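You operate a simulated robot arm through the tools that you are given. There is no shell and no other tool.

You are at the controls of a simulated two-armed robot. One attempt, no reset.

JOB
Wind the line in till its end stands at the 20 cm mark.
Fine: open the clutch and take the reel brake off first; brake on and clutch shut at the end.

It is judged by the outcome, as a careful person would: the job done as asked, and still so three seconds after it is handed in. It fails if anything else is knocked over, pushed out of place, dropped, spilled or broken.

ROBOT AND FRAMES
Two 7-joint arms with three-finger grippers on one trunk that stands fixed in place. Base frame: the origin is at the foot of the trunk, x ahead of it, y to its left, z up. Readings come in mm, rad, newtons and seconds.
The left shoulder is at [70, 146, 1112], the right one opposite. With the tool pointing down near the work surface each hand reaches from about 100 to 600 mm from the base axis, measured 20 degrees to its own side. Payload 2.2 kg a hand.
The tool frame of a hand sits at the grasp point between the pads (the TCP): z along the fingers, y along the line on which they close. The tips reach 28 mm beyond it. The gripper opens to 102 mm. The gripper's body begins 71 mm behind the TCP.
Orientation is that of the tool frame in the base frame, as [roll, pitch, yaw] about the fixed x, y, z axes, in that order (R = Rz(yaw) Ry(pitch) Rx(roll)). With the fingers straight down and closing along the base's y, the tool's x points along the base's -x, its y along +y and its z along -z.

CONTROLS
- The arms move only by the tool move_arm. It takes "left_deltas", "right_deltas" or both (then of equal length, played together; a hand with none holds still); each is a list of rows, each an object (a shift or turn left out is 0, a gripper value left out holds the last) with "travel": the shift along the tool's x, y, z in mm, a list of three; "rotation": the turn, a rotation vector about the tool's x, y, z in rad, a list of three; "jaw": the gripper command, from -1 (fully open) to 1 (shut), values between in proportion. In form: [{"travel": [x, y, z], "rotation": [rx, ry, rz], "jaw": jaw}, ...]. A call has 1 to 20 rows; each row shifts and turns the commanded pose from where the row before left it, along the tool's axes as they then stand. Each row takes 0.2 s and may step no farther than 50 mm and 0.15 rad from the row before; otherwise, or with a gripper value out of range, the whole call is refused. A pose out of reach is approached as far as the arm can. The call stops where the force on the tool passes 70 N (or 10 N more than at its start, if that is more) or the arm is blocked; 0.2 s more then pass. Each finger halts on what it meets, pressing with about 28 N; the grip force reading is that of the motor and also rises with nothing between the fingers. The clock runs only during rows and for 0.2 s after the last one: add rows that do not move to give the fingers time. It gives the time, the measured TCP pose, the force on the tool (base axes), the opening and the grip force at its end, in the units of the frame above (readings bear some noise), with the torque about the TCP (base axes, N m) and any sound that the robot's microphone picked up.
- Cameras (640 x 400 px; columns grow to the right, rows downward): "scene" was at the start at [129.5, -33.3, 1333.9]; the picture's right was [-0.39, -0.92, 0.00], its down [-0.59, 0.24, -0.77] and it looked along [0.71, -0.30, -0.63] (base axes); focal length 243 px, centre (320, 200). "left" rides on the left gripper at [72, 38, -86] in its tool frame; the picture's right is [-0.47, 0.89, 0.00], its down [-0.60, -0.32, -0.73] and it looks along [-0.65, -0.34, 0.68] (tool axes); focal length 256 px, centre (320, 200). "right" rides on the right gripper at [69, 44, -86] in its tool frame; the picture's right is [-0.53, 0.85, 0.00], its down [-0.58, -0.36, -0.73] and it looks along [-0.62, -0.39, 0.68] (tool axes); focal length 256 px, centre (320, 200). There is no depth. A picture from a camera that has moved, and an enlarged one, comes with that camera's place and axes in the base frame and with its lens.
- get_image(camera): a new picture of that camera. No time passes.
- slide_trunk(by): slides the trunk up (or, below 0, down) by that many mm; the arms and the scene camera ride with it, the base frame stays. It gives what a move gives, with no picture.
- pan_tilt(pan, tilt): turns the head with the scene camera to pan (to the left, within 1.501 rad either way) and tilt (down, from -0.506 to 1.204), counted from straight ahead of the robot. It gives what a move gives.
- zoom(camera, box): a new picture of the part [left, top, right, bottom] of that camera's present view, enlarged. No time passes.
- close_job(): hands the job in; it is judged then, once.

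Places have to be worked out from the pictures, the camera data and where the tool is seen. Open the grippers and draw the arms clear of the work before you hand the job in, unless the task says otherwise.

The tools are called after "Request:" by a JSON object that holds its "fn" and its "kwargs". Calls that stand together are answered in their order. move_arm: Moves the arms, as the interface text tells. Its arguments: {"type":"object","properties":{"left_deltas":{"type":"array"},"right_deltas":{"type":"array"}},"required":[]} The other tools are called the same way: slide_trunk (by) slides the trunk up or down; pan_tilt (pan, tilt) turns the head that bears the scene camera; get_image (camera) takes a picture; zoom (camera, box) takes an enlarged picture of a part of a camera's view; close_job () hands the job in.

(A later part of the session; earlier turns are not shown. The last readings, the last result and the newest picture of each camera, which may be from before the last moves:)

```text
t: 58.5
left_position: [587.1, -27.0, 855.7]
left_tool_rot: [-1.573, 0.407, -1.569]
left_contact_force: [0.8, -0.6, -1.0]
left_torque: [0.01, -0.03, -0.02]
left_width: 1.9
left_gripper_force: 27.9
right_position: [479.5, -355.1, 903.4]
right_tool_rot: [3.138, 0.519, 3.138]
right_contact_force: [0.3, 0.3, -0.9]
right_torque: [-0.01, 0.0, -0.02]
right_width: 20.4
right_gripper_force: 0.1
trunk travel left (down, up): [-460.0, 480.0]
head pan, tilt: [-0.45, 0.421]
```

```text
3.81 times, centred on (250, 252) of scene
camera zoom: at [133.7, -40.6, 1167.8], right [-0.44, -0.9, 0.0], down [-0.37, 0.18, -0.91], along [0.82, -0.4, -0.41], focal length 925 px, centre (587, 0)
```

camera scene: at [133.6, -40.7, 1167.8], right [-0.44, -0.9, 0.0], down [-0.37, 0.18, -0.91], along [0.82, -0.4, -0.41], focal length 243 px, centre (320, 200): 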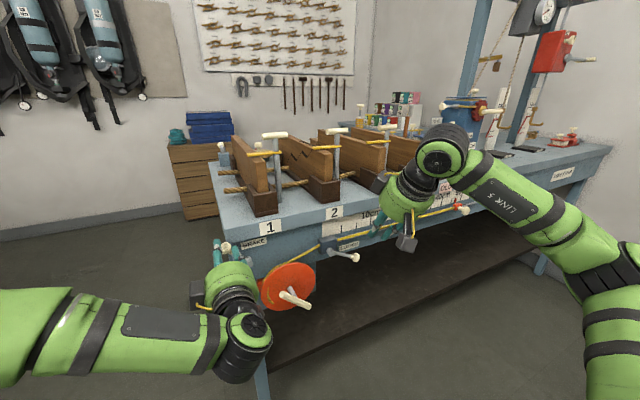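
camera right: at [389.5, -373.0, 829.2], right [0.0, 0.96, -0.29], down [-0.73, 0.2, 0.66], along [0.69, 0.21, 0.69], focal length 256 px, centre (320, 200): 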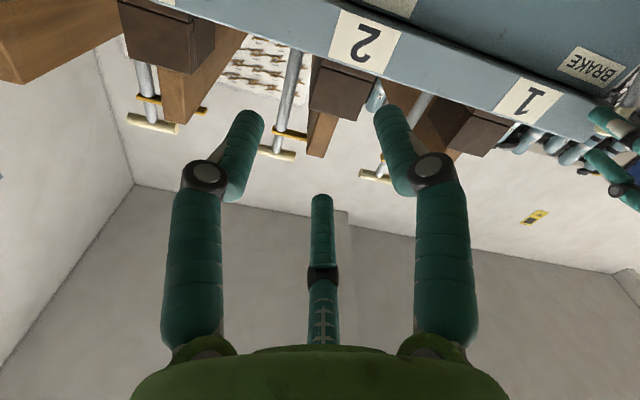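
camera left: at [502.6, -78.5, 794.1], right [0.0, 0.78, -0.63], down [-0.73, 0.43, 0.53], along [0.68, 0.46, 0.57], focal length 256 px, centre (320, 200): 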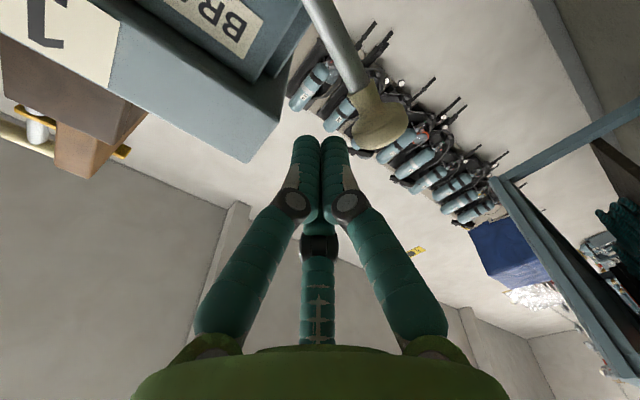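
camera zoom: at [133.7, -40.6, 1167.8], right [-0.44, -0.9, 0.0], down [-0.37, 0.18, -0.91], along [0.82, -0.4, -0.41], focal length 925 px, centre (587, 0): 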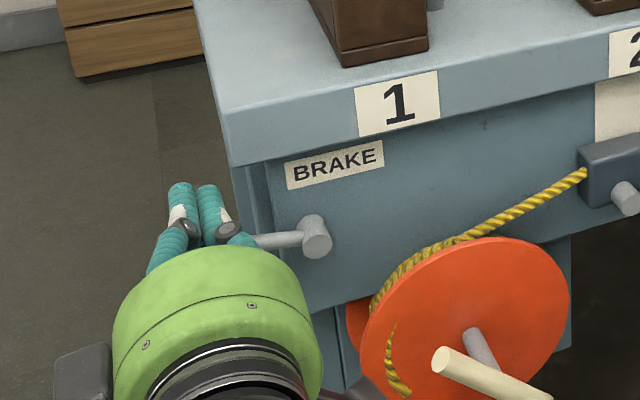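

The fist is above the lever. I press down in small steps until contact and then the stop.

Request:
{"fn": "move_arm", "kwargs": {"left_deltas": [{"travel": [1.6, 3.7, 0]}, {"travel": [1.6, 3.7, 0]}, {"travel": [1.6, 3.7, 0]}, {"travel": [1.6, 3.7, 0]}, {"travel": [1.6, 3.7, 0]}, {}]}}

Request:
{"fn": "get_image", "kwargs": {"camera": "left"}}

```text
t: 59.9
left_position: [588.9, -27.2, 843.4]
left_tool_rot: [-1.552, 0.405, -1.561]
left_contact_force: [9.2, -3.0, 28.0]
left_torque: [0.09, -0.79, -0.04]
left_width: 2.1
left_gripper_force: 27.8
right_position: [478.2, -355.1, 905.4]
right_tool_rot: [3.135, 0.522, 3.137]
right_contact_force: [0.8, 0.3, 0.3]
right_torque: [0.0, 0.0, 0.03]
right_width: 20.5
right_gripper_force: 0.0
trunk travel left (down, up): [-460.0, 480.0]
head pan, tilt: [-0.45, 0.421]
```

```text
taken
camera left: at [503.5, -78.2, 779.5], right [0.01, 0.78, -0.63], down [-0.74, 0.43, 0.52], along [0.67, 0.46, 0.58], focal length 256 px, centre (320, 200)
```

left: 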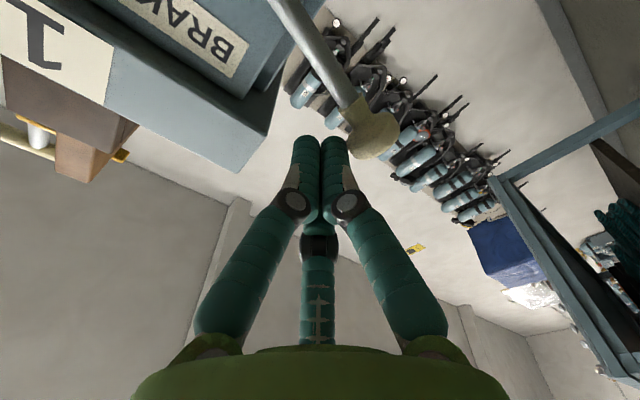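

Pressing down now meets 28 N with no motion, so the lever is at its other stop. I lift off, retreat, and check the lever, reel and line.

Request:
{"fn": "move_arm", "kwargs": {"left_deltas": [{"travel": [-2.4, -5.5, 0]}, {"travel": [-2.4, -5.5, 0]}, {"travel": [0, 0, -25]}, {"travel": [0, 0, -25]}, {"travel": [0, 0, -25]}, {}]}}

Request:
{"fn": "get_image", "kwargs": {"camera": "scene"}}

Request:
{"fn": "zoom", "kwargs": {"camera": "scene", "box": [180, 200, 380, 325]}}

Request:
{"fn": "zoom", "kwargs": {"camera": "scene", "box": [380, 160, 520, 240]}}

```text
t: 61.3
left_position: [514.9, -26.1, 843.4]
left_tool_rot: [-1.573, 0.408, -1.571]
left_contact_force: [0.4, 1.1, 0.3]
left_torque: [0.01, -0.03, 0.04]
left_width: 2.1
left_gripper_force: 27.6
right_position: [481.7, -355.0, 902.7]
right_tool_rot: [3.138, 0.518, 3.137]
right_contact_force: [0.2, -0.3, 0.0]
right_torque: [-0.01, -0.02, 0.0]
right_width: 20.6
right_gripper_force: 0.0
trunk travel left (down, up): [-460.0, 480.0]
head pan, tilt: [-0.45, 0.421]
```

```text
taken
camera scene: at [134.0, -40.6, 1167.7], right [-0.44, -0.9, 0.0], down [-0.37, 0.18, -0.91], along [0.82, -0.4, -0.41], focal length 243 px, centre (320, 200)
```

scene: 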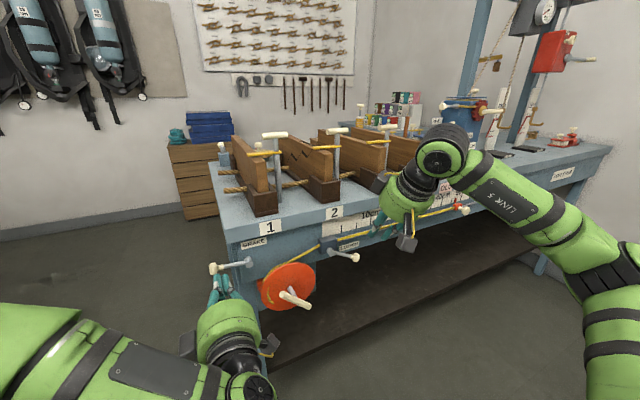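

```text
3.20 times, centred on (280, 262) of scene
camera zoom: at [134.0, -40.6, 1167.7], right [-0.44, -0.9, 0.0], down [-0.37, 0.18, -0.91], along [0.82, -0.4, -0.41], focal length 777 px, centre (448, 0)
```

zoom: 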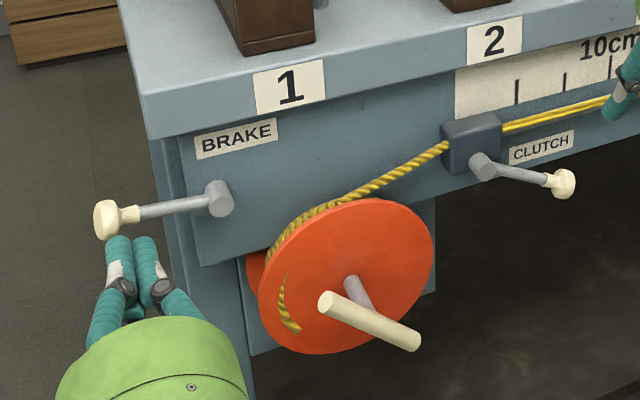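

```text
4.57 times, centred on (450, 200) of scene
camera zoom: at [134.0, -40.6, 1167.7], right [-0.44, -0.9, 0.0], down [-0.37, 0.18, -0.91], along [0.82, -0.4, -0.41], focal length 1110 px, centre (-274, 200)
```

zoom: 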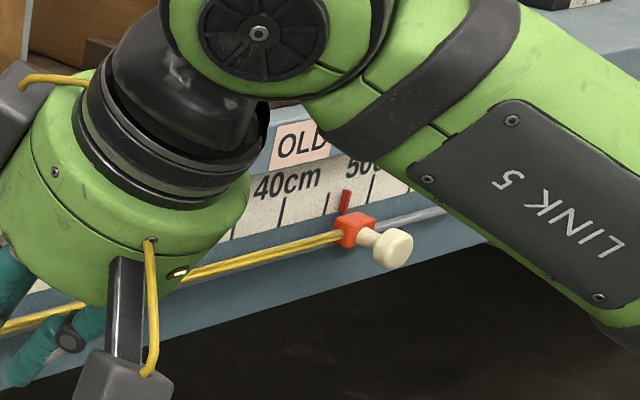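

The brake lever now rests at its stop, about 57° round, and the reel and the line's end stayed put, so nothing is pulling the line. Next is the winding. I clear the left hand to the left and lower the trunk so the right arm can work at reel height.

Request:
{"fn": "move_arm", "kwargs": {"left_deltas": [{"travel": [-27, 12, -15]}, {"travel": [-27, 12, -15]}, {"travel": [-27, 12, -10]}, {}]}}

Request:
{"fn": "slide_trunk", "kwargs": {"by": -230}}

```text
t: 62.3
left_position: [473.1, 62.1, 846.0]
left_tool_rot: [-1.573, 0.409, -1.57]
left_contact_force: [-0.2, -0.4, 0.1]
left_torque: [0.03, -0.02, -0.02]
left_width: 2.4
left_gripper_force: 28.3
right_position: [479.4, -354.9, 903.8]
right_tool_rot: [3.139, 0.518, 3.135]
right_contact_force: [-0.2, -0.5, -0.1]
right_torque: [0.01, -0.01, 0.01]
right_width: 20.8
right_gripper_force: 0.1
trunk travel left (down, up): [-460.0, 480.0]
head pan, tilt: [-0.45, 0.421]
```

```text
t: 64.7
left_position: [472.5, 61.0, 615.0]
left_tool_rot: [-1.573, 0.408, -1.57]
left_contact_force: [0.4, -1.3, -0.5]
left_torque: [0.02, 0.01, -0.02]
left_width: 2.0
left_gripper_force: 28.5
right_position: [479.5, -356.3, 674.0]
right_tool_rot: [3.138, 0.517, 3.136]
right_contact_force: [-0.3, 1.1, -0.6]
right_torque: [0.02, 0.01, 0.01]
right_width: 20.5
right_gripper_force: 0.0
trunk travel left (down, up): [-230.0, 710.0]
head pan, tilt: [-0.45, 0.421]
```

Now I close the right hand into a fist and turn it left by 0.6 rad, then pitch it up to horizontal, which is a pose it held well before.

Request:
{"fn": "move_arm", "kwargs": {"right_deltas": [{"rotation": [-0.0746, 0, -0.13], "jaw": 1}, {"rotation": [-0.0746, 0, -0.13]}, {"rotation": [-0.0746, 0, -0.13]}, {"rotation": [-0.0746, 0, -0.13]}, {"rotation": [0, -0.15, 0]}, {"rotation": [0, -0.15, 0]}, {"rotation": [0, -0.15, 0]}, {"rotation": [0, -0.15, 0]}, {"rotation": [0, -0.15, 0]}, {"rotation": [0, -0.15, 0]}, {"rotation": [0, -0.15, 0]}, {}]}}

Request:
{"fn": "get_image", "kwargs": {"camera": "scene"}}

```text
t: 67.3
left_position: [474.3, 61.1, 615.7]
left_tool_rot: [-1.572, 0.408, -1.571]
left_contact_force: [0.0, 0.0, 0.4]
left_torque: [-0.02, 0.03, 0.04]
left_width: 1.7
left_gripper_force: 27.9
right_position: [449.0, -292.5, 678.3]
right_tool_rot: [1.872, 1.549, 2.373]
right_contact_force: [0.1, -0.2, 0.0]
right_torque: [-0.02, 0.02, -0.01]
right_width: 2.0
right_gripper_force: 28.0
right hand out of reach, approached as far as the arm can: row 3, 4, 5, 6, 8, 9
trunk travel left (down, up): [-230.0, 710.0]
head pan, tilt: [-0.45, 0.421]
```

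```text
taken
camera scene: at [134.0, -40.7, 937.8], right [-0.44, -0.9, 0.0], down [-0.37, 0.18, -0.91], along [0.82, -0.4, -0.41], focal length 243 px, centre (320, 200)
```

scene: 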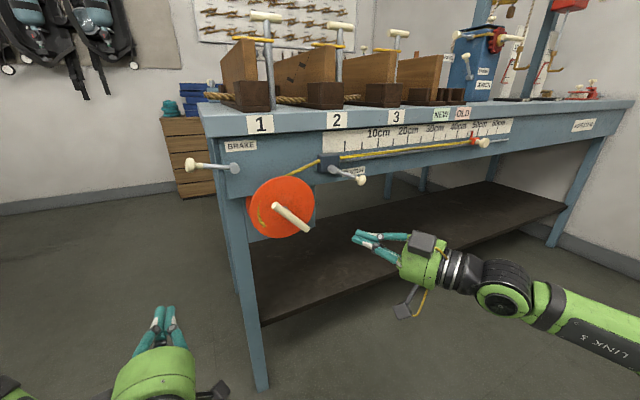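

The right fist now points forward-left at (449, -293, 678). I move it to a start point in front of and below the T-bar's lower right arm.

Request:
{"fn": "move_arm", "kwargs": {"right_deltas": [{"travel": [4, 11, 19.6]}, {"travel": [4, 11, 19.6]}, {"travel": [4, 11, 19.6]}, {"travel": [4, 11, 19.6]}, {}]}}

Request:
{"fn": "get_image", "kwargs": {"camera": "scene"}}

Request:
{"fn": "get_image", "kwargs": {"camera": "right"}}

```text
t: 68.5
left_position: [473.9, 61.7, 615.1]
left_tool_rot: [-1.574, 0.409, -1.569]
left_contact_force: [0.8, 0.3, -0.1]
left_torque: [0.0, 0.04, 0.02]
left_width: 2.3
left_gripper_force: 27.6
right_position: [496.1, -216.0, 661.0]
right_tool_rot: [1.941, 1.55, 2.446]
right_contact_force: [0.3, 0.1, 0.1]
right_torque: [0.01, 0.02, 0.03]
right_width: 1.9
right_gripper_force: 28.2
trunk travel left (down, up): [-230.0, 710.0]
head pan, tilt: [-0.45, 0.421]
```

```text
taken
camera scene: at [134.0, -40.5, 937.8], right [-0.44, -0.9, 0.0], down [-0.37, 0.18, -0.91], along [0.82, -0.4, -0.41], focal length 243 px, centre (320, 200)
```

scene: 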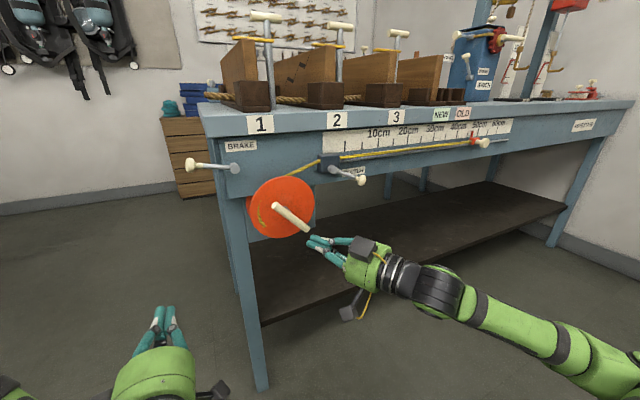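

```text
taken
camera right: at [398.4, -218.9, 593.8], right [-0.4, 0.73, 0.55], down [-0.45, -0.68, 0.57], along [0.8, -0.02, 0.6], focal length 256 px, centre (320, 200)
```

right: 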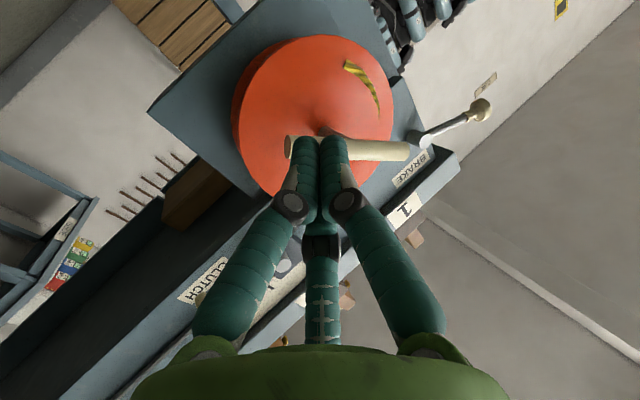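

The fist is in place and within reach. I advance it along its axis so the fingertips pass just beyond the T-bar, below its lower-right arm and clear of the disc.

Request:
{"fn": "move_arm", "kwargs": {"right_deltas": [{"travel": [0, 0, 20]}, {"travel": [0, 0, 20]}, {"travel": [0, 0, 20]}, {}]}}

Request:
{"fn": "get_image", "kwargs": {"camera": "right"}}

Request:
{"fn": "zoom", "kwargs": {"camera": "scene", "box": [220, 150, 380, 270]}}

```text
t: 69.5
left_position: [472.9, 60.5, 613.9]
left_tool_rot: [-1.573, 0.407, -1.569]
left_contact_force: [-1.1, 0.1, 0.2]
left_torque: [-0.01, -0.02, -0.02]
left_width: 2.2
left_gripper_force: 28.1
right_position: [547.8, -186.5, 660.7]
right_tool_rot: [1.958, 1.55, 2.466]
right_contact_force: [-0.2, -0.5, -1.3]
right_torque: [-0.03, -0.02, 0.02]
right_width: 2.1
right_gripper_force: 27.8
trunk travel left (down, up): [-230.0, 710.0]
head pan, tilt: [-0.45, 0.421]
```

```text
taken
camera right: at [450.4, -190.1, 593.8], right [-0.4, 0.73, 0.55], down [-0.45, -0.68, 0.58], along [0.8, -0.02, 0.61], focal length 256 px, centre (320, 200)
```

right: 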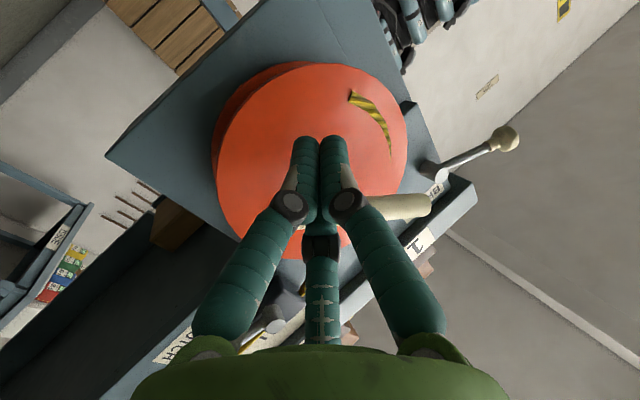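

```text
3.33 times, centred on (300, 210) of scene
camera zoom: at [134.0, -40.5, 937.8], right [-0.44, -0.9, 0.0], down [-0.37, 0.18, -0.91], along [0.82, -0.4, -0.41], focal length 809 px, centre (387, 167)
```

zoom: 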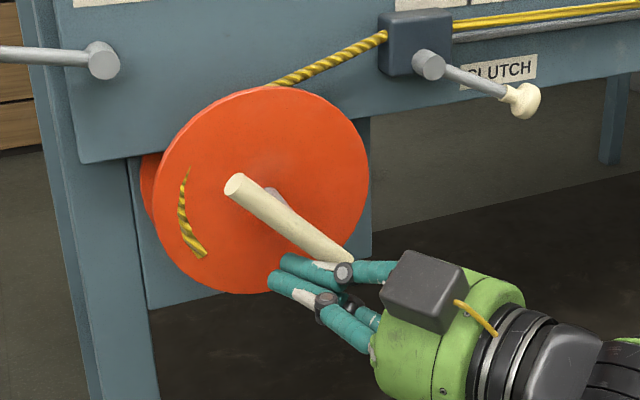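

The fist sits below the arm with no contact. I start pushing the arm up and to the right (counter-clockwise seen from here, drawing the line over the top of the drum) and watch force and line.

Request:
{"fn": "move_arm", "kwargs": {"right_deltas": [{"travel": [-5.4, -6.9, -3.7]}, {"travel": [-5.4, -6.9, -3.7]}, {"travel": [-4.8, -5.5, -3.0]}, {}]}}

Request:
{"fn": "get_image", "kwargs": {"camera": "scene"}}

Request:
{"fn": "zoom", "kwargs": {"camera": "scene", "box": [220, 150, 380, 270]}}

```text
t: 70.5
left_position: [473.8, 61.4, 614.2]
left_tool_rot: [-1.573, 0.41, -1.572]
left_contact_force: [-0.1, 0.9, 0.6]
left_torque: [0.03, -0.02, -0.01]
left_width: 2.2
left_gripper_force: 27.9
right_position: [548.7, -209.8, 676.5]
right_tool_rot: [1.928, 1.549, 2.433]
right_contact_force: [-0.5, 1.9, -3.5]
right_torque: [-0.02, -0.01, 0.06]
right_width: 1.9
right_gripper_force: 28.0
trunk travel left (down, up): [-230.0, 710.0]
head pan, tilt: [-0.45, 0.421]
```

```text
taken
camera scene: at [134.1, -40.6, 937.7], right [-0.44, -0.9, 0.0], down [-0.37, 0.18, -0.91], along [0.82, -0.4, -0.41], focal length 243 px, centre (320, 200)
```

scene: 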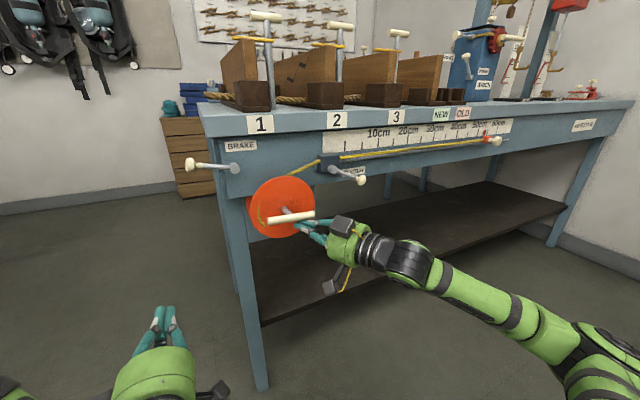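

```text
3.33 times, centred on (300, 210) of scene
camera zoom: at [134.1, -40.6, 937.7], right [-0.44, -0.9, 0.0], down [-0.37, 0.18, -0.91], along [0.82, -0.4, -0.41], focal length 809 px, centre (387, 167)
```

zoom: 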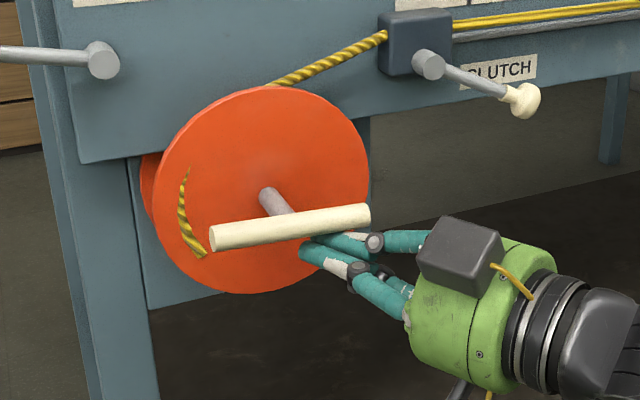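

The T-bar turned easily, but the line's end seems to have shifted. I zoom in on the scale to see which way it went.

Request:
{"fn": "zoom", "kwargs": {"camera": "scene", "box": [400, 100, 530, 180]}}

Request:
{"fn": "zoom", "kwargs": {"camera": "scene", "box": [310, 100, 440, 180]}}

```text
4.92 times, centred on (465, 140) of scene
camera zoom: at [134.1, -40.6, 937.7], right [-0.44, -0.9, 0.0], down [-0.37, 0.18, -0.91], along [0.82, -0.4, -0.41], focal length 1195 px, centre (-394, 495)
```

zoom: 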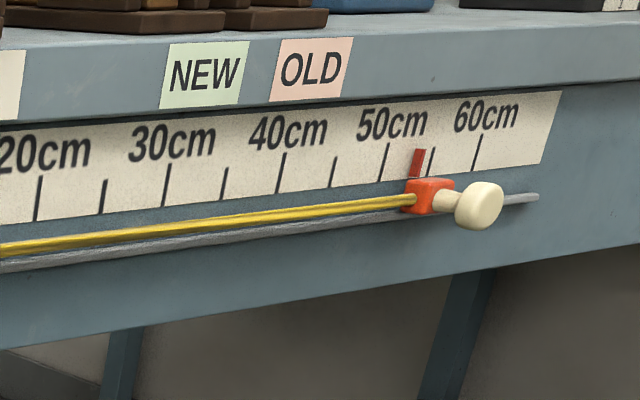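

```text
4.92 times, centred on (375, 140) of scene
camera zoom: at [134.1, -40.6, 937.7], right [-0.44, -0.9, 0.0], down [-0.37, 0.18, -0.91], along [0.82, -0.4, -0.41], focal length 1195 px, centre (49, 495)
```

zoom: 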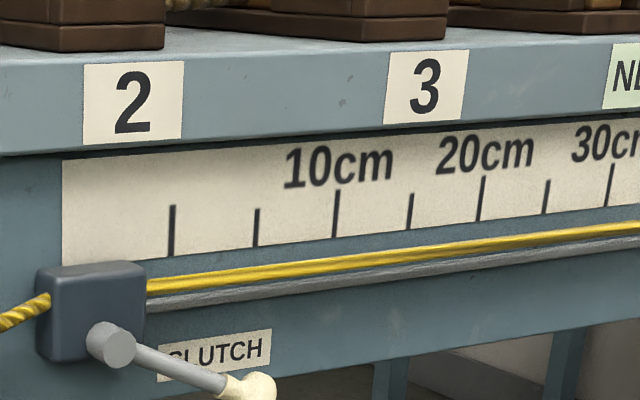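

The end went out to about 53 cm, so counter-clockwise pays out and clockwise winds in (roughly 8–9 cm per radian). I slide the fist left underneath the bar to its left arm, so I can push that side up and turn it clockwise.

Request:
{"fn": "move_arm", "kwargs": {"right_deltas": [{"travel": [6.5, 8.8, 4.8]}, {"travel": [0, 17.6, 9.6]}, {"travel": [0, 17.6, 9.6]}, {"travel": [0, 7, 3.8]}, {}]}}

Request:
{"fn": "zoom", "kwargs": {"camera": "scene", "box": [220, 150, 380, 270]}}

Request:
{"fn": "zoom", "kwargs": {"camera": "scene", "box": [400, 100, 530, 180]}}

```text
t: 71.7
left_position: [474.1, 60.3, 613.8]
left_tool_rot: [-1.572, 0.409, -1.57]
left_contact_force: [0.1, -0.1, -1.3]
left_torque: [0.0, 0.01, 0.03]
left_width: 2.0
left_gripper_force: 28.0
right_position: [547.7, -151.5, 671.8]
right_tool_rot: [1.918, 1.549, 2.425]
right_contact_force: [-0.5, -0.7, -0.6]
right_torque: [0.0, -0.02, -0.01]
right_width: 2.1
right_gripper_force: 27.9
trunk travel left (down, up): [-230.0, 710.0]
head pan, tilt: [-0.45, 0.421]
```

```text
3.33 times, centred on (300, 210) of scene
camera zoom: at [133.9, -40.6, 937.8], right [-0.44, -0.9, 0.0], down [-0.37, 0.18, -0.91], along [0.82, -0.4, -0.41], focal length 809 px, centre (387, 167)
```

zoom: 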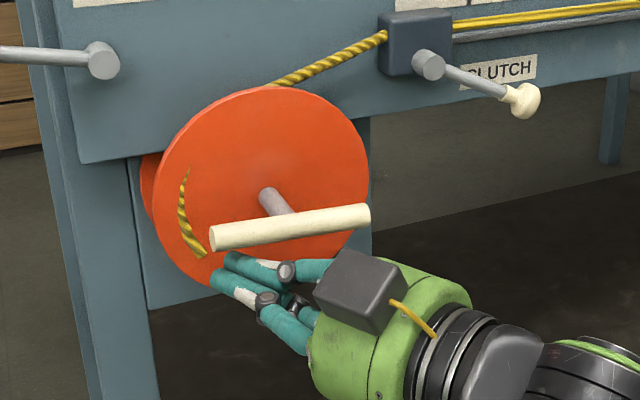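

```text
4.92 times, centred on (465, 140) of scene
camera zoom: at [133.9, -40.6, 937.8], right [-0.44, -0.9, 0.0], down [-0.37, 0.18, -0.91], along [0.82, -0.4, -0.41], focal length 1195 px, centre (-394, 495)
```

zoom: 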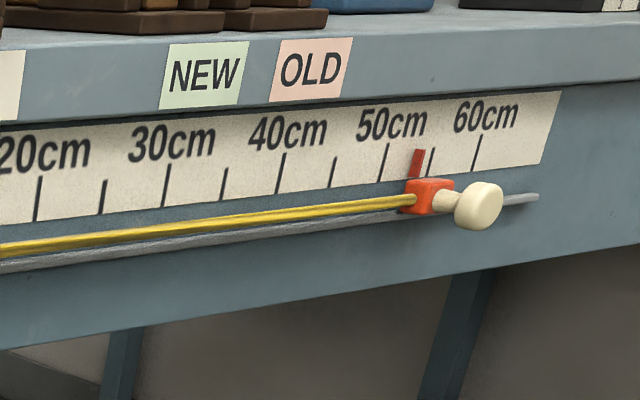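

The bar stayed put. The fist is below the left arm, so I push it up along the circle, clockwise.

Request:
{"fn": "move_arm", "kwargs": {"right_deltas": [{"travel": [-9.1, -0.6, -0.3]}, {"travel": [-6.8, 3.6, 1.96]}, {"travel": [-7.6, 2.28, 1.25]}, {"travel": [-7.84, 0.88, 0.48]}, {}]}}

Request:
{"fn": "zoom", "kwargs": {"camera": "scene", "box": [220, 150, 380, 270]}}

Request:
{"fn": "zoom", "kwargs": {"camera": "scene", "box": [400, 100, 530, 180]}}

```text
t: 72.9
left_position: [473.8, 60.9, 615.2]
left_tool_rot: [-1.574, 0.408, -1.571]
left_contact_force: [0.1, 0.0, -0.4]
left_torque: [0.01, 0.02, 0.0]
left_width: 2.2
left_gripper_force: 27.3
right_position: [547.3, -144.7, 702.5]
right_tool_rot: [1.921, 1.547, 2.429]
right_contact_force: [-2.2, 2.4, -3.1]
right_torque: [0.01, -0.03, -0.02]
right_width: 2.2
right_gripper_force: 28.2
trunk travel left (down, up): [-230.0, 710.0]
head pan, tilt: [-0.45, 0.421]
```

```text
3.33 times, centred on (300, 210) of scene
camera zoom: at [134.0, -40.5, 937.8], right [-0.44, -0.9, 0.0], down [-0.37, 0.18, -0.91], along [0.82, -0.4, -0.41], focal length 809 px, centre (387, 167)
```

zoom: 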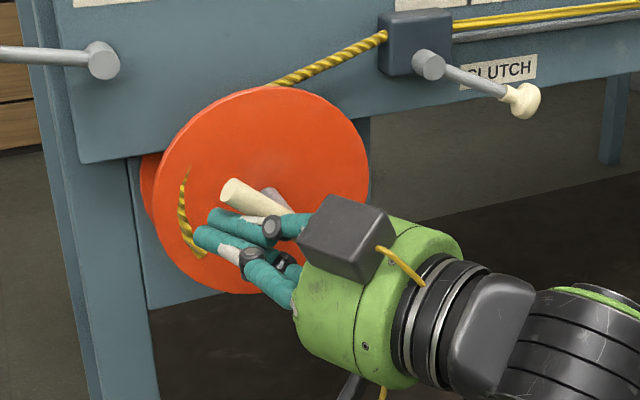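

```text
4.92 times, centred on (465, 140) of scene
camera zoom: at [134.0, -40.5, 937.8], right [-0.44, -0.9, 0.0], down [-0.37, 0.18, -0.91], along [0.82, -0.4, -0.41], focal length 1195 px, centre (-394, 495)
```

zoom: 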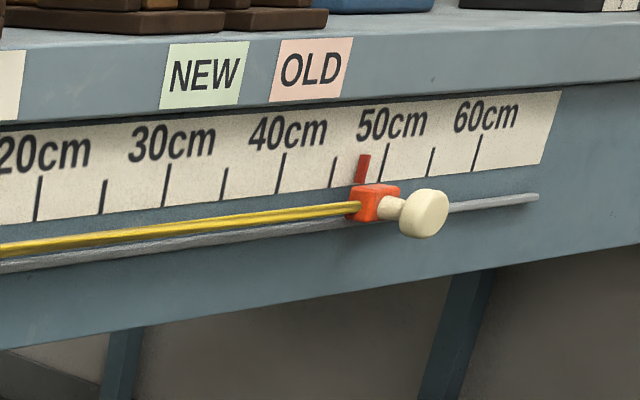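

It works: the end is back to about 48 cm with only a few newtons. I carry on around the circle in 12° steps.

Request:
{"fn": "move_arm", "kwargs": {"right_deltas": [{"travel": [-7.9, -0.6, -0.34]}, {"travel": [-7.55, -2.0, -1.1]}, {"travel": [-7.0, -3.4, -1.87]}, {"travel": [-6.0, -4.57, -2.5]}, {"travel": [-4.8, -5.5, -3.0]}, {}]}}

Request:
{"fn": "zoom", "kwargs": {"camera": "scene", "box": [220, 150, 380, 270]}}

Request:
{"fn": "zoom", "kwargs": {"camera": "scene", "box": [370, 100, 530, 180]}}

```text
t: 74.3
left_position: [474.1, 61.5, 614.9]
left_tool_rot: [-1.574, 0.408, -1.569]
left_contact_force: [0.9, 0.2, -0.2]
left_torque: [-0.01, -0.03, -0.02]
left_width: 2.0
left_gripper_force: 27.9
right_position: [547.7, -164.3, 735.5]
right_tool_rot: [1.889, 1.55, 2.396]
right_contact_force: [-1.9, 5.1, -0.7]
right_torque: [0.04, 0.02, -0.04]
right_width: 2.3
right_gripper_force: 28.1
trunk travel left (down, up): [-230.0, 710.0]
head pan, tilt: [-0.45, 0.421]
```

```text
3.33 times, centred on (300, 210) of scene
camera zoom: at [133.7, -40.1, 937.9], right [-0.44, -0.9, 0.0], down [-0.37, 0.18, -0.91], along [0.82, -0.4, -0.41], focal length 809 px, centre (387, 167)
```

zoom: 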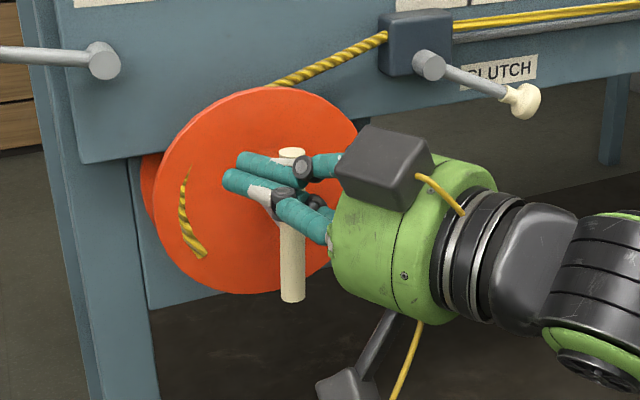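

```text
4.00 times, centred on (450, 140) of scene
camera zoom: at [133.7, -40.1, 937.9], right [-0.44, -0.9, 0.0], down [-0.37, 0.18, -0.91], along [0.82, -0.4, -0.41], focal length 971 px, centre (-200, 440)
```

zoom: 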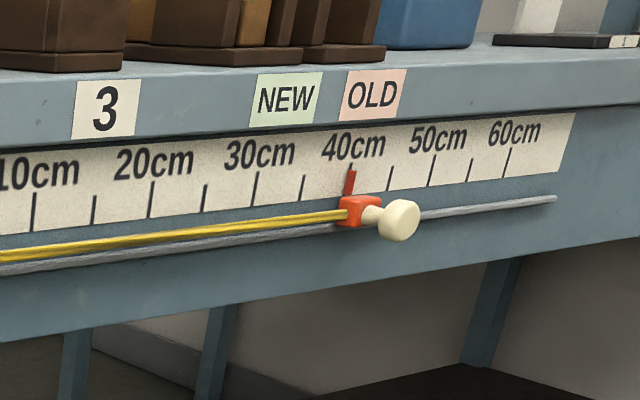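

The bar is now vertical and the end is at about 40 cm, roughly 7.5 cm per radian. I continue another 60°.

Request:
{"fn": "move_arm", "kwargs": {"right_deltas": [{"travel": [-3.3, -6.3, -3.45]}, {"travel": [-1.8, -6.85, -3.74]}, {"travel": [-0.2, -6.9, -3.8]}, {"travel": [1.6, -6.85, -3.74]}, {"travel": [3.1, -6.4, -3.5]}, {}]}}

Request:
{"fn": "zoom", "kwargs": {"camera": "scene", "box": [220, 150, 380, 270]}}

Request:
{"fn": "zoom", "kwargs": {"camera": "scene", "box": [370, 100, 530, 180]}}

```text
t: 75.7
left_position: [473.8, 60.8, 615.0]
left_tool_rot: [-1.572, 0.408, -1.57]
left_contact_force: [0.9, -0.7, 0.1]
left_torque: [0.01, 0.05, 0.01]
left_width: 2.2
left_gripper_force: 28.3
right_position: [548.5, -203.1, 735.9]
right_tool_rot: [1.918, 1.552, 2.423]
right_contact_force: [-1.3, 2.3, 2.6]
right_torque: [0.04, -0.01, 0.0]
right_width: 1.9
right_gripper_force: 27.3
trunk travel left (down, up): [-230.0, 710.0]
head pan, tilt: [-0.45, 0.421]
```

```text
3.33 times, centred on (300, 210) of scene
camera zoom: at [133.5, -40.2, 937.9], right [-0.44, -0.9, 0.0], down [-0.37, 0.18, -0.91], along [0.82, -0.4, -0.41], focal length 809 px, centre (387, 167)
```

zoom: 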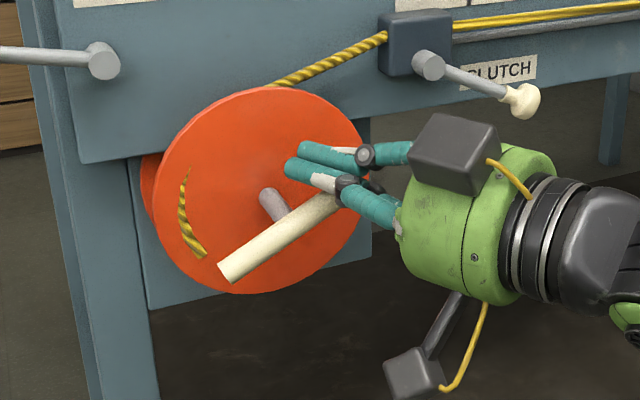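

```text
4.00 times, centred on (450, 140) of scene
camera zoom: at [133.5, -40.2, 937.9], right [-0.44, -0.9, 0.0], down [-0.37, 0.18, -0.91], along [0.82, -0.4, -0.41], focal length 971 px, centre (-200, 440)
```

zoom: 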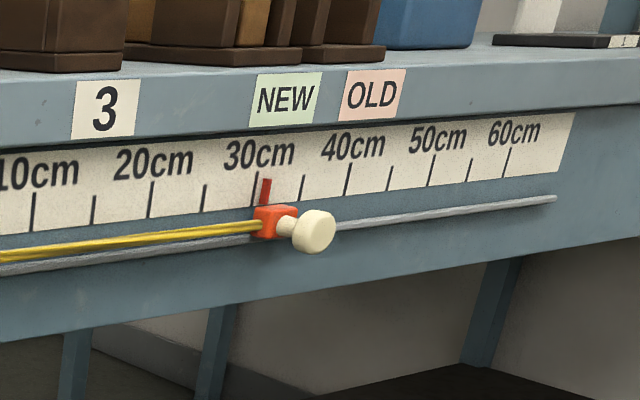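

The end is at about 31 cm as it appears from here, so I need around 70° more. I do 48° now and then measure more carefully.

Request:
{"fn": "move_arm", "kwargs": {"right_deltas": [{"travel": [4.5, -5.7, -3.1]}, {"travel": [5.8, -4.74, -2.6]}, {"travel": [6.8, -3.6, -1.96]}, {"travel": [7.6, -2.28, -1.25]}, {}]}}

Request:
{"fn": "zoom", "kwargs": {"camera": "scene", "box": [220, 150, 380, 270]}}

Request:
{"fn": "zoom", "kwargs": {"camera": "scene", "box": [330, 100, 490, 180]}}

```text
t: 76.9
left_position: [473.2, 61.9, 615.3]
left_tool_rot: [-1.572, 0.408, -1.569]
left_contact_force: [-0.1, -0.1, -1.0]
left_torque: [0.01, 0.02, 0.02]
left_width: 2.1
left_gripper_force: 27.9
right_position: [547.1, -220.9, 710.6]
right_tool_rot: [1.971, 1.551, 2.476]
right_contact_force: [2.3, -0.3, 1.6]
right_torque: [0.0, -0.04, -0.02]
right_width: 2.1
right_gripper_force: 28.4
trunk travel left (down, up): [-230.0, 710.0]
head pan, tilt: [-0.45, 0.421]
```

```text
3.33 times, centred on (300, 210) of scene
camera zoom: at [133.8, -40.6, 937.8], right [-0.44, -0.9, 0.0], down [-0.37, 0.18, -0.91], along [0.82, -0.4, -0.41], focal length 809 px, centre (387, 167)
```

zoom: 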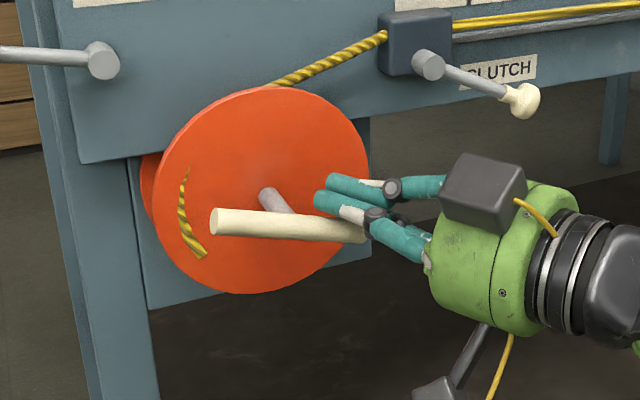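

```text
4.00 times, centred on (410, 140) of scene
camera zoom: at [133.8, -40.6, 937.8], right [-0.44, -0.9, 0.0], down [-0.37, 0.18, -0.91], along [0.82, -0.4, -0.41], focal length 971 px, centre (-40, 440)
```

zoom: 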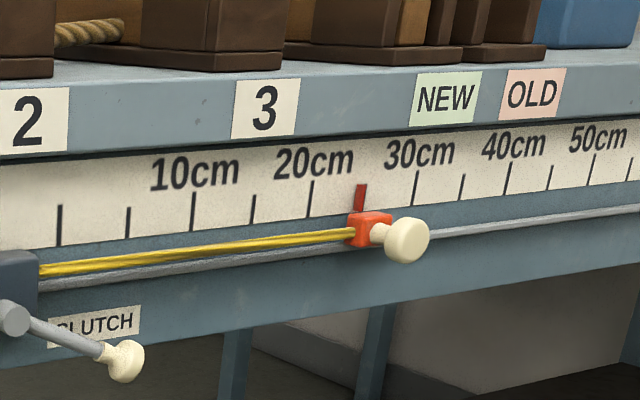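

The end now appears just under 25 cm, but the pointer stands a little in front of the scale, so this slanted view reads high. I pull the right hand back out and to the right and use its camera for a second view.

Request:
{"fn": "move_arm", "kwargs": {"right_deltas": [{"travel": [0, -2, -5]}, {"travel": [-3, 0, -28]}, {"travel": [0, 0, -30]}, {"travel": [0, -30, -16.4]}, {"travel": [0, -30, -16.4]}, {"travel": [0, -30, -16.4]}, {"travel": [0, -30, -16.4]}, {}]}}

Request:
{"fn": "get_image", "kwargs": {"camera": "right"}}

Request:
{"fn": "zoom", "kwargs": {"camera": "scene", "box": [330, 100, 490, 180]}}

```text
t: 78.7
left_position: [474.0, 61.4, 615.3]
left_tool_rot: [-1.572, 0.408, -1.57]
left_contact_force: [-0.4, 0.2, 0.3]
left_torque: [0.0, -0.05, 0.0]
left_width: 2.1
left_gripper_force: 28.2
right_position: [496.9, -302.3, 712.7]
right_tool_rot: [1.906, 1.551, 2.405]
right_contact_force: [0.1, -0.1, -0.1]
right_torque: [0.02, -0.02, 0.01]
right_width: 2.2
right_gripper_force: 27.8
right hand out of reach, approached as far as the arm can: row 5, 6, 7
trunk travel left (down, up): [-230.0, 710.0]
head pan, tilt: [-0.45, 0.421]
```

```text
taken
camera right: at [400.3, -304.3, 645.6], right [-0.4, 0.73, 0.55], down [-0.46, -0.68, 0.57], along [0.8, -0.03, 0.61], focal length 256 px, centre (320, 200)
```

right: 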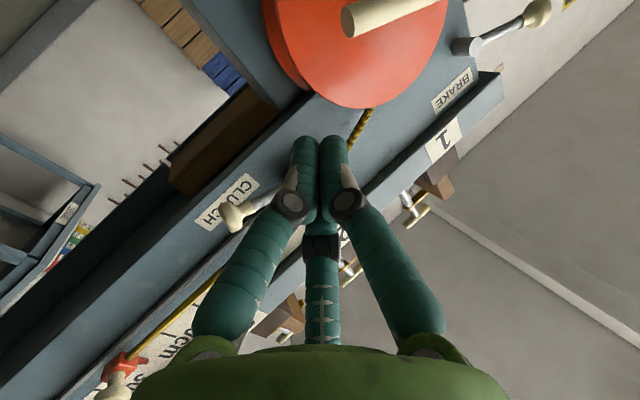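

```text
4.00 times, centred on (410, 140) of scene
camera zoom: at [133.8, -40.6, 937.8], right [-0.44, -0.9, 0.0], down [-0.37, 0.18, -0.91], along [0.82, -0.4, -0.41], focal length 971 px, centre (-40, 440)
```

zoom: 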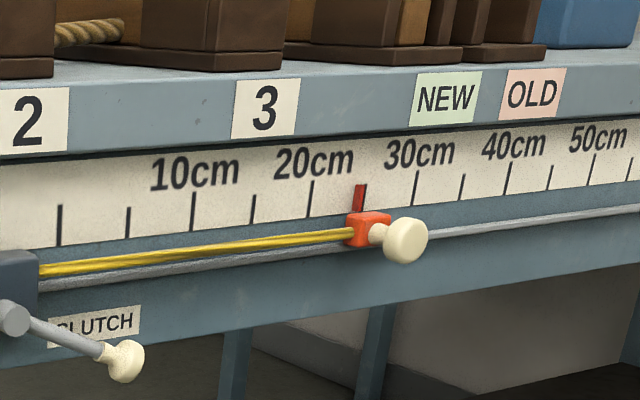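

The line's end holds where it was. The right camera sees it at the lower left, so I zoom in there and also closer from the scene camera.

Request:
{"fn": "zoom", "kwargs": {"camera": "right", "box": [60, 290, 220, 400]}}

Request:
{"fn": "zoom", "kwargs": {"camera": "scene", "box": [390, 125, 450, 170]}}

```text
3.64 times, centred on (140, 345) of right
camera zoom: at [400.3, -304.3, 645.6], right [-0.4, 0.73, 0.55], down [-0.46, -0.68, 0.57], along [0.8, -0.03, 0.61], focal length 931 px, centre (974, -327)
```

zoom: 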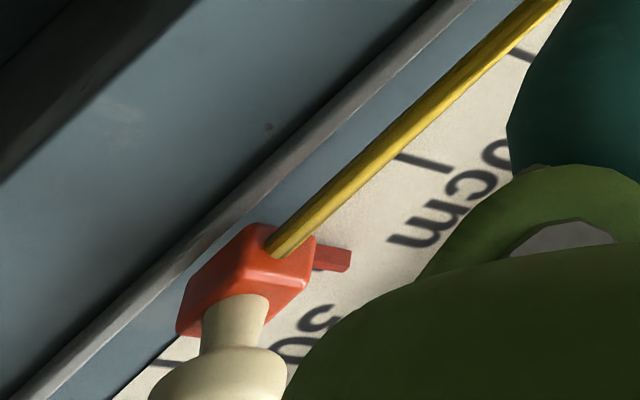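

```text
8.89 times, centred on (420, 148) of scene
camera zoom: at [133.8, -40.6, 937.8], right [-0.44, -0.9, 0.0], down [-0.37, 0.18, -0.91], along [0.82, -0.4, -0.41], focal length 2158 px, centre (-569, 667)
```

zoom: 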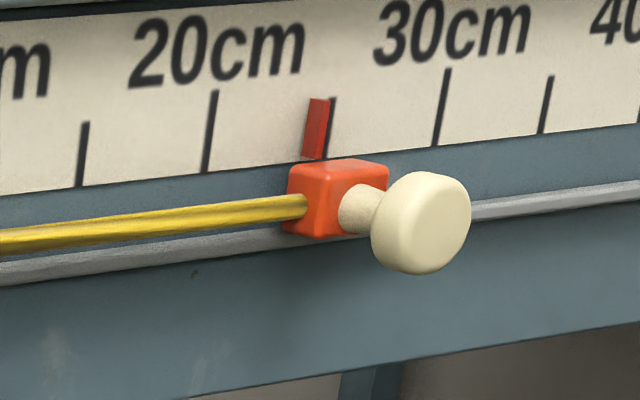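

Triangulating gives the pointer tip at about (627, -584, 825), practically at the scale plane, so the true reading is close to the apparent 24.4 cm. That leaves about 4.2 cm, or roughly 32° of bar. I bring the fist back above the right arm of the bar and re-engage.

Request:
{"fn": "move_arm", "kwargs": {"right_deltas": [{"travel": [-1.4, 16.1, 7.8]}, {"travel": [-1.4, 16.1, 7.8]}, {"travel": [-1.5, 16.1, 7.8]}, {"travel": [0, 0, 20]}, {"travel": [0, 0, 20]}, {"travel": [0, 0, 20]}, {}]}}

Request:
{"fn": "zoom", "kwargs": {"camera": "scene", "box": [220, 150, 380, 270]}}

```text
t: 80.3
left_position: [474.3, 61.0, 614.6]
left_tool_rot: [-1.571, 0.408, -1.572]
left_contact_force: [-0.1, 0.1, 0.0]
left_torque: [-0.02, 0.0, 0.02]
left_width: 2.0
left_gripper_force: 28.4
right_position: [546.7, -224.4, 725.6]
right_tool_rot: [2.169, 1.545, 2.674]
right_contact_force: [-0.1, -0.2, -0.9]
right_torque: [0.0, 0.02, 0.0]
right_width: 1.9
right_gripper_force: 28.2
right hand out of reach, approached as far as the arm can: row 6
trunk travel left (down, up): [-230.0, 710.0]
head pan, tilt: [-0.45, 0.421]
```

```text
3.33 times, centred on (300, 210) of scene
camera zoom: at [134.1, -40.7, 937.7], right [-0.44, -0.9, 0.0], down [-0.37, 0.18, -0.91], along [0.82, -0.4, -0.41], focal length 809 px, centre (387, 167)
```

zoom: 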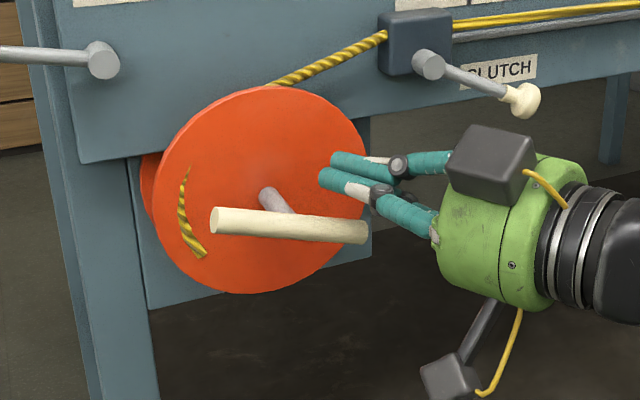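

The fist is just above the bar's right arm. I push it down in small steps, about 23° to begin with, then read the scale.

Request:
{"fn": "move_arm", "kwargs": {"right_deltas": [{"travel": [10, 1.8, 1]}, {"travel": [8, 1.3, 0.7]}, {"travel": [6, 0, 0]}, {"travel": [5.3, 0.6, 0.34]}, {}]}}

Request:
{"fn": "zoom", "kwargs": {"camera": "scene", "box": [220, 150, 380, 270]}}

Request:
{"fn": "zoom", "kwargs": {"camera": "scene", "box": [370, 125, 430, 170]}}

```text
t: 81.5
left_position: [474.1, 60.9, 615.0]
left_tool_rot: [-1.572, 0.409, -1.57]
left_contact_force: [-0.5, -0.4, -0.1]
left_torque: [-0.01, -0.01, -0.02]
left_width: 2.1
left_gripper_force: 28.1
right_position: [538.2, -230.3, 720.9]
right_tool_rot: [2.152, 1.547, 2.66]
right_contact_force: [-0.1, 0.0, -0.4]
right_torque: [0.02, -0.01, -0.01]
right_width: 2.0
right_gripper_force: 28.3
right hand out of reach, approached as far as the arm can: row 1, 2, 3, 4
trunk travel left (down, up): [-230.0, 710.0]
head pan, tilt: [-0.45, 0.421]
```

```text
3.33 times, centred on (300, 210) of scene
camera zoom: at [133.8, -40.6, 937.8], right [-0.44, -0.9, 0.0], down [-0.37, 0.18, -0.91], along [0.82, -0.4, -0.41], focal length 809 px, centre (387, 167)
```

zoom: 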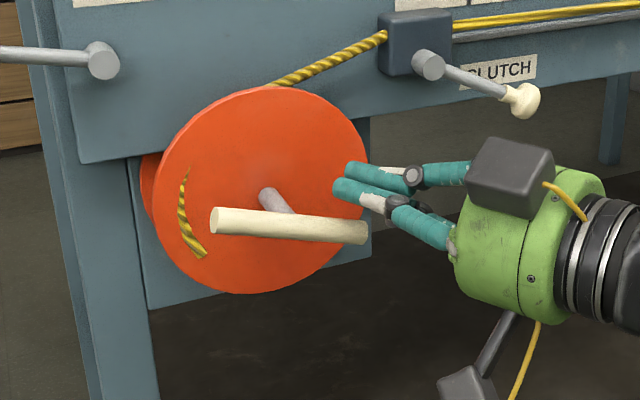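

```text
8.89 times, centred on (400, 148) of scene
camera zoom: at [133.8, -40.6, 937.8], right [-0.44, -0.9, 0.0], down [-0.37, 0.18, -0.91], along [0.82, -0.4, -0.41], focal length 2158 px, centre (-391, 667)
```

zoom: 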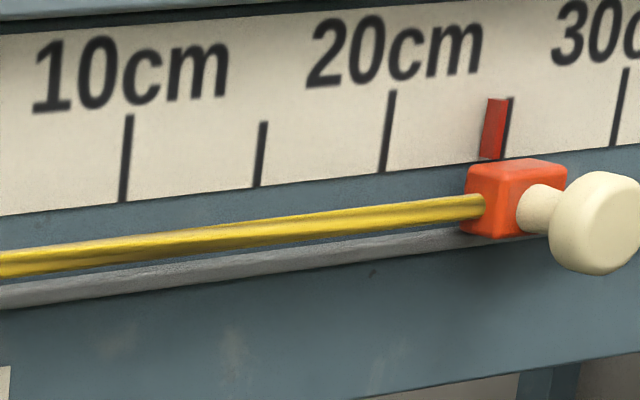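

The arm hit its joint limit on that side this time, without touching the bar. I back out and go to the left side instead, where it moved freely before, to push the bar's left arm upward (also clockwise).

Request:
{"fn": "move_arm", "kwargs": {"right_deltas": [{"travel": [0, 0, -25]}, {"travel": [0, 0, -25]}, {"travel": [5, 17.1, 9.3]}, {"travel": [8, 17.1, 9.3]}, {"travel": [8.5, 17.1, 9.3]}, {"travel": [8.5, 17.1, 9.3]}, {}]}}

Request:
{"fn": "get_image", "kwargs": {"camera": "scene"}}

```text
t: 83.1
left_position: [473.2, 60.8, 615.0]
left_tool_rot: [-1.572, 0.409, -1.57]
left_contact_force: [-0.4, -0.7, -0.4]
left_torque: [0.02, 0.02, 0.02]
left_width: 2.0
left_gripper_force: 28.3
right_position: [485.3, -192.0, 726.5]
right_tool_rot: [2.139, 1.548, 2.647]
right_contact_force: [0.0, -0.4, 0.9]
right_torque: [-0.02, -0.04, 0.0]
right_width: 2.0
right_gripper_force: 28.0
right hand out of reach, approached as far as the arm can: row 4, 5, 6
trunk travel left (down, up): [-230.0, 710.0]
head pan, tilt: [-0.45, 0.421]
```

```text
taken
camera scene: at [133.9, -40.5, 937.8], right [-0.44, -0.9, 0.0], down [-0.37, 0.18, -0.91], along [0.82, -0.4, -0.41], focal length 243 px, centre (320, 200)
```

scene: 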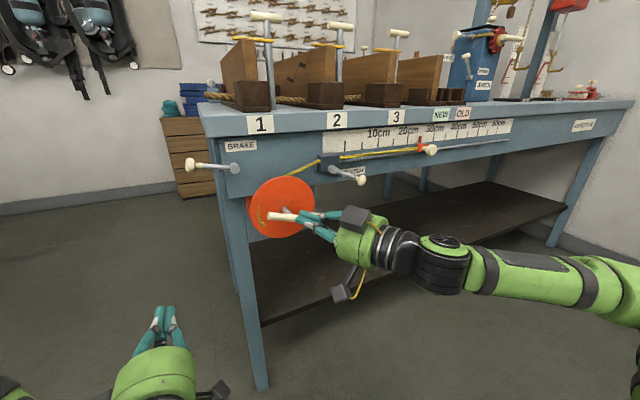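

The elbow has ridden up and the wrist won't let the hand go down in this pose. I pitch the hand down, lower it, and pitch up again, which should bring back the low-elbow posture that worked.

Request:
{"fn": "move_arm", "kwargs": {"right_deltas": [{"rotation": [0, 0.15, 0]}, {"rotation": [0, 0.15, 0]}, {"rotation": [0, 0.15, 0]}, {"rotation": [0, 0.15, 0]}, {"rotation": [0, 0.15, 0]}, {"travel": [14.6, 0, 13.6]}, {"travel": [14.6, 0, 13.6]}, {"travel": [14.6, 0, 13.6]}, {}]}}

Request:
{"fn": "get_image", "kwargs": {"camera": "scene"}}

```text
t: 85.1
left_position: [474.2, 60.1, 614.1]
left_tool_rot: [-1.572, 0.408, -1.572]
left_contact_force: [-0.4, -0.1, 0.0]
left_torque: [0.01, 0.03, 0.0]
left_width: 1.9
left_gripper_force: 27.9
right_position: [484.9, -191.5, 662.8]
right_tool_rot: [3.113, 0.813, -2.656]
right_contact_force: [0.9, 0.2, 0.4]
right_torque: [-0.01, -0.01, 0.0]
right_width: 2.0
right_gripper_force: 27.7
trunk travel left (down, up): [-230.0, 710.0]
head pan, tilt: [-0.45, 0.421]
```

```text
taken
camera scene: at [133.9, -40.6, 937.8], right [-0.44, -0.9, 0.0], down [-0.37, 0.18, -0.91], along [0.82, -0.4, -0.41], focal length 243 px, centre (320, 200)
```

scene: 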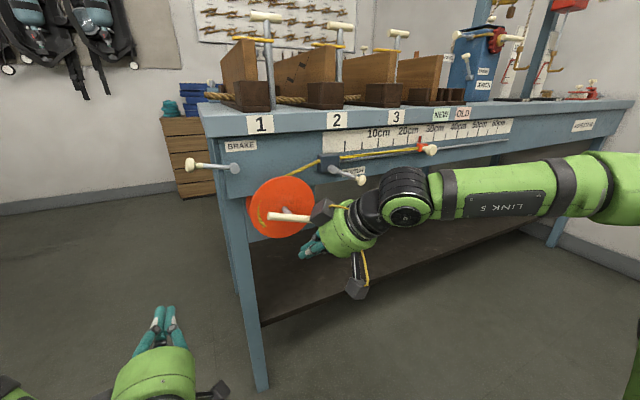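

The hand is low enough at (485, -192, 663). I pitch it back up to horizontal here.

Request:
{"fn": "move_arm", "kwargs": {"right_deltas": [{"rotation": [0, -0.15, 0]}, {"rotation": [0, -0.15, 0]}, {"rotation": [0, -0.15, 0]}, {"rotation": [0, -0.15, 0]}, {"rotation": [0, -0.15, 0]}, {}]}}

Request:
{"fn": "get_image", "kwargs": {"camera": "scene"}}

```text
t: 86.5
left_position: [472.4, 61.8, 614.6]
left_tool_rot: [-1.573, 0.407, -1.571]
left_contact_force: [0.0, 0.8, 0.1]
left_torque: [-0.01, 0.0, -0.02]
left_width: 2.1
left_gripper_force: 28.1
right_position: [474.3, -215.9, 705.5]
right_tool_rot: [2.396, 1.543, 2.904]
right_contact_force: [-0.2, 0.1, -0.3]
right_torque: [-0.02, -0.01, 0.0]
right_width: 2.1
right_gripper_force: 28.2
right hand out of reach, approached as far as the arm can: row 5
trunk travel left (down, up): [-230.0, 710.0]
head pan, tilt: [-0.45, 0.421]
```

```text
taken
camera scene: at [133.6, -40.7, 937.8], right [-0.44, -0.9, 0.0], down [-0.37, 0.18, -0.91], along [0.82, -0.4, -0.41], focal length 243 px, centre (320, 200)
```

scene: 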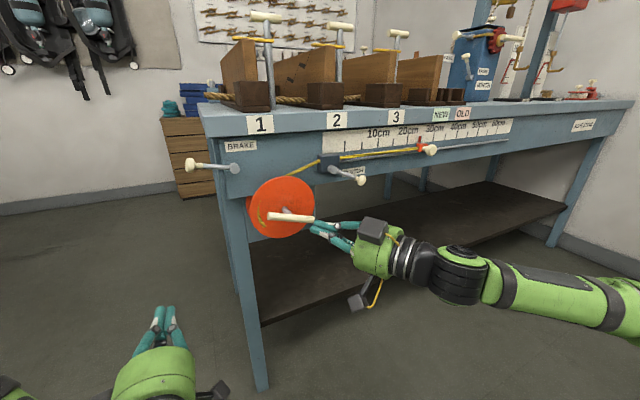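

Full horizontal at that height slides the hand off. A slight downward pitch of about 0.3 rad should be comfortable and works just as well for pushing, so I take that and line up below the bar's left arm.

Request:
{"fn": "move_arm", "kwargs": {"right_deltas": [{"rotation": [0, 0.15, 0]}, {"rotation": [0, 0.15, 0]}, {"travel": [-8.9, 12.7, 18.2]}, {"travel": [-8.9, 12.7, 18.2]}, {}]}}

```text
t: 87.7
left_position: [473.1, 60.9, 614.3]
left_tool_rot: [-1.574, 0.408, -1.57]
left_contact_force: [-0.7, 0.8, -0.3]
left_torque: [0.01, 0.03, -0.01]
left_width: 2.2
left_gripper_force: 27.7
right_position: [497.6, -176.4, 711.5]
right_tool_rot: [3.08, 1.262, -2.695]
right_contact_force: [-0.2, 0.8, -0.2]
right_torque: [0.0, 0.0, 0.03]
right_width: 1.8
right_gripper_force: 27.9
trunk travel left (down, up): [-230.0, 710.0]
head pan, tilt: [-0.45, 0.421]
```

That pose was reached exactly. I lower slightly for clearance and advance the fist beneath the bar's left arm.

Request:
{"fn": "move_arm", "kwargs": {"right_deltas": [{"travel": [14, 0, 0]}, {"travel": [0, 0, 20]}, {"travel": [0, 0, 20]}, {"travel": [0, 0, 20]}, {}]}}

Request:
{"fn": "zoom", "kwargs": {"camera": "scene", "box": [220, 150, 380, 270]}}

```text
t: 88.9
left_position: [472.6, 61.9, 614.8]
left_tool_rot: [-1.572, 0.408, -1.567]
left_contact_force: [-0.4, 0.1, 0.1]
left_torque: [0.01, -0.02, 0.0]
left_width: 2.1
left_gripper_force: 27.9
right_position: [541.6, -148.4, 680.8]
right_tool_rot: [3.075, 1.265, -2.699]
right_contact_force: [0.6, -0.1, -0.2]
right_torque: [-0.02, -0.02, 0.02]
right_width: 2.4
right_gripper_force: 27.4
trunk travel left (down, up): [-230.0, 710.0]
head pan, tilt: [-0.45, 0.421]
```

```text
3.33 times, centred on (300, 210) of scene
camera zoom: at [133.9, -40.5, 937.8], right [-0.44, -0.9, 0.0], down [-0.37, 0.18, -0.91], along [0.82, -0.4, -0.41], focal length 809 px, centre (387, 167)
```

zoom: 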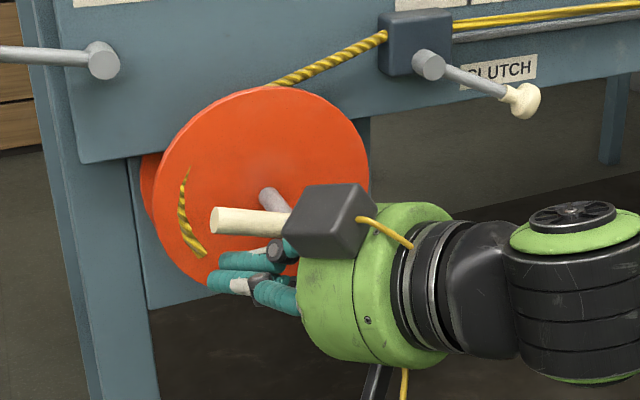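

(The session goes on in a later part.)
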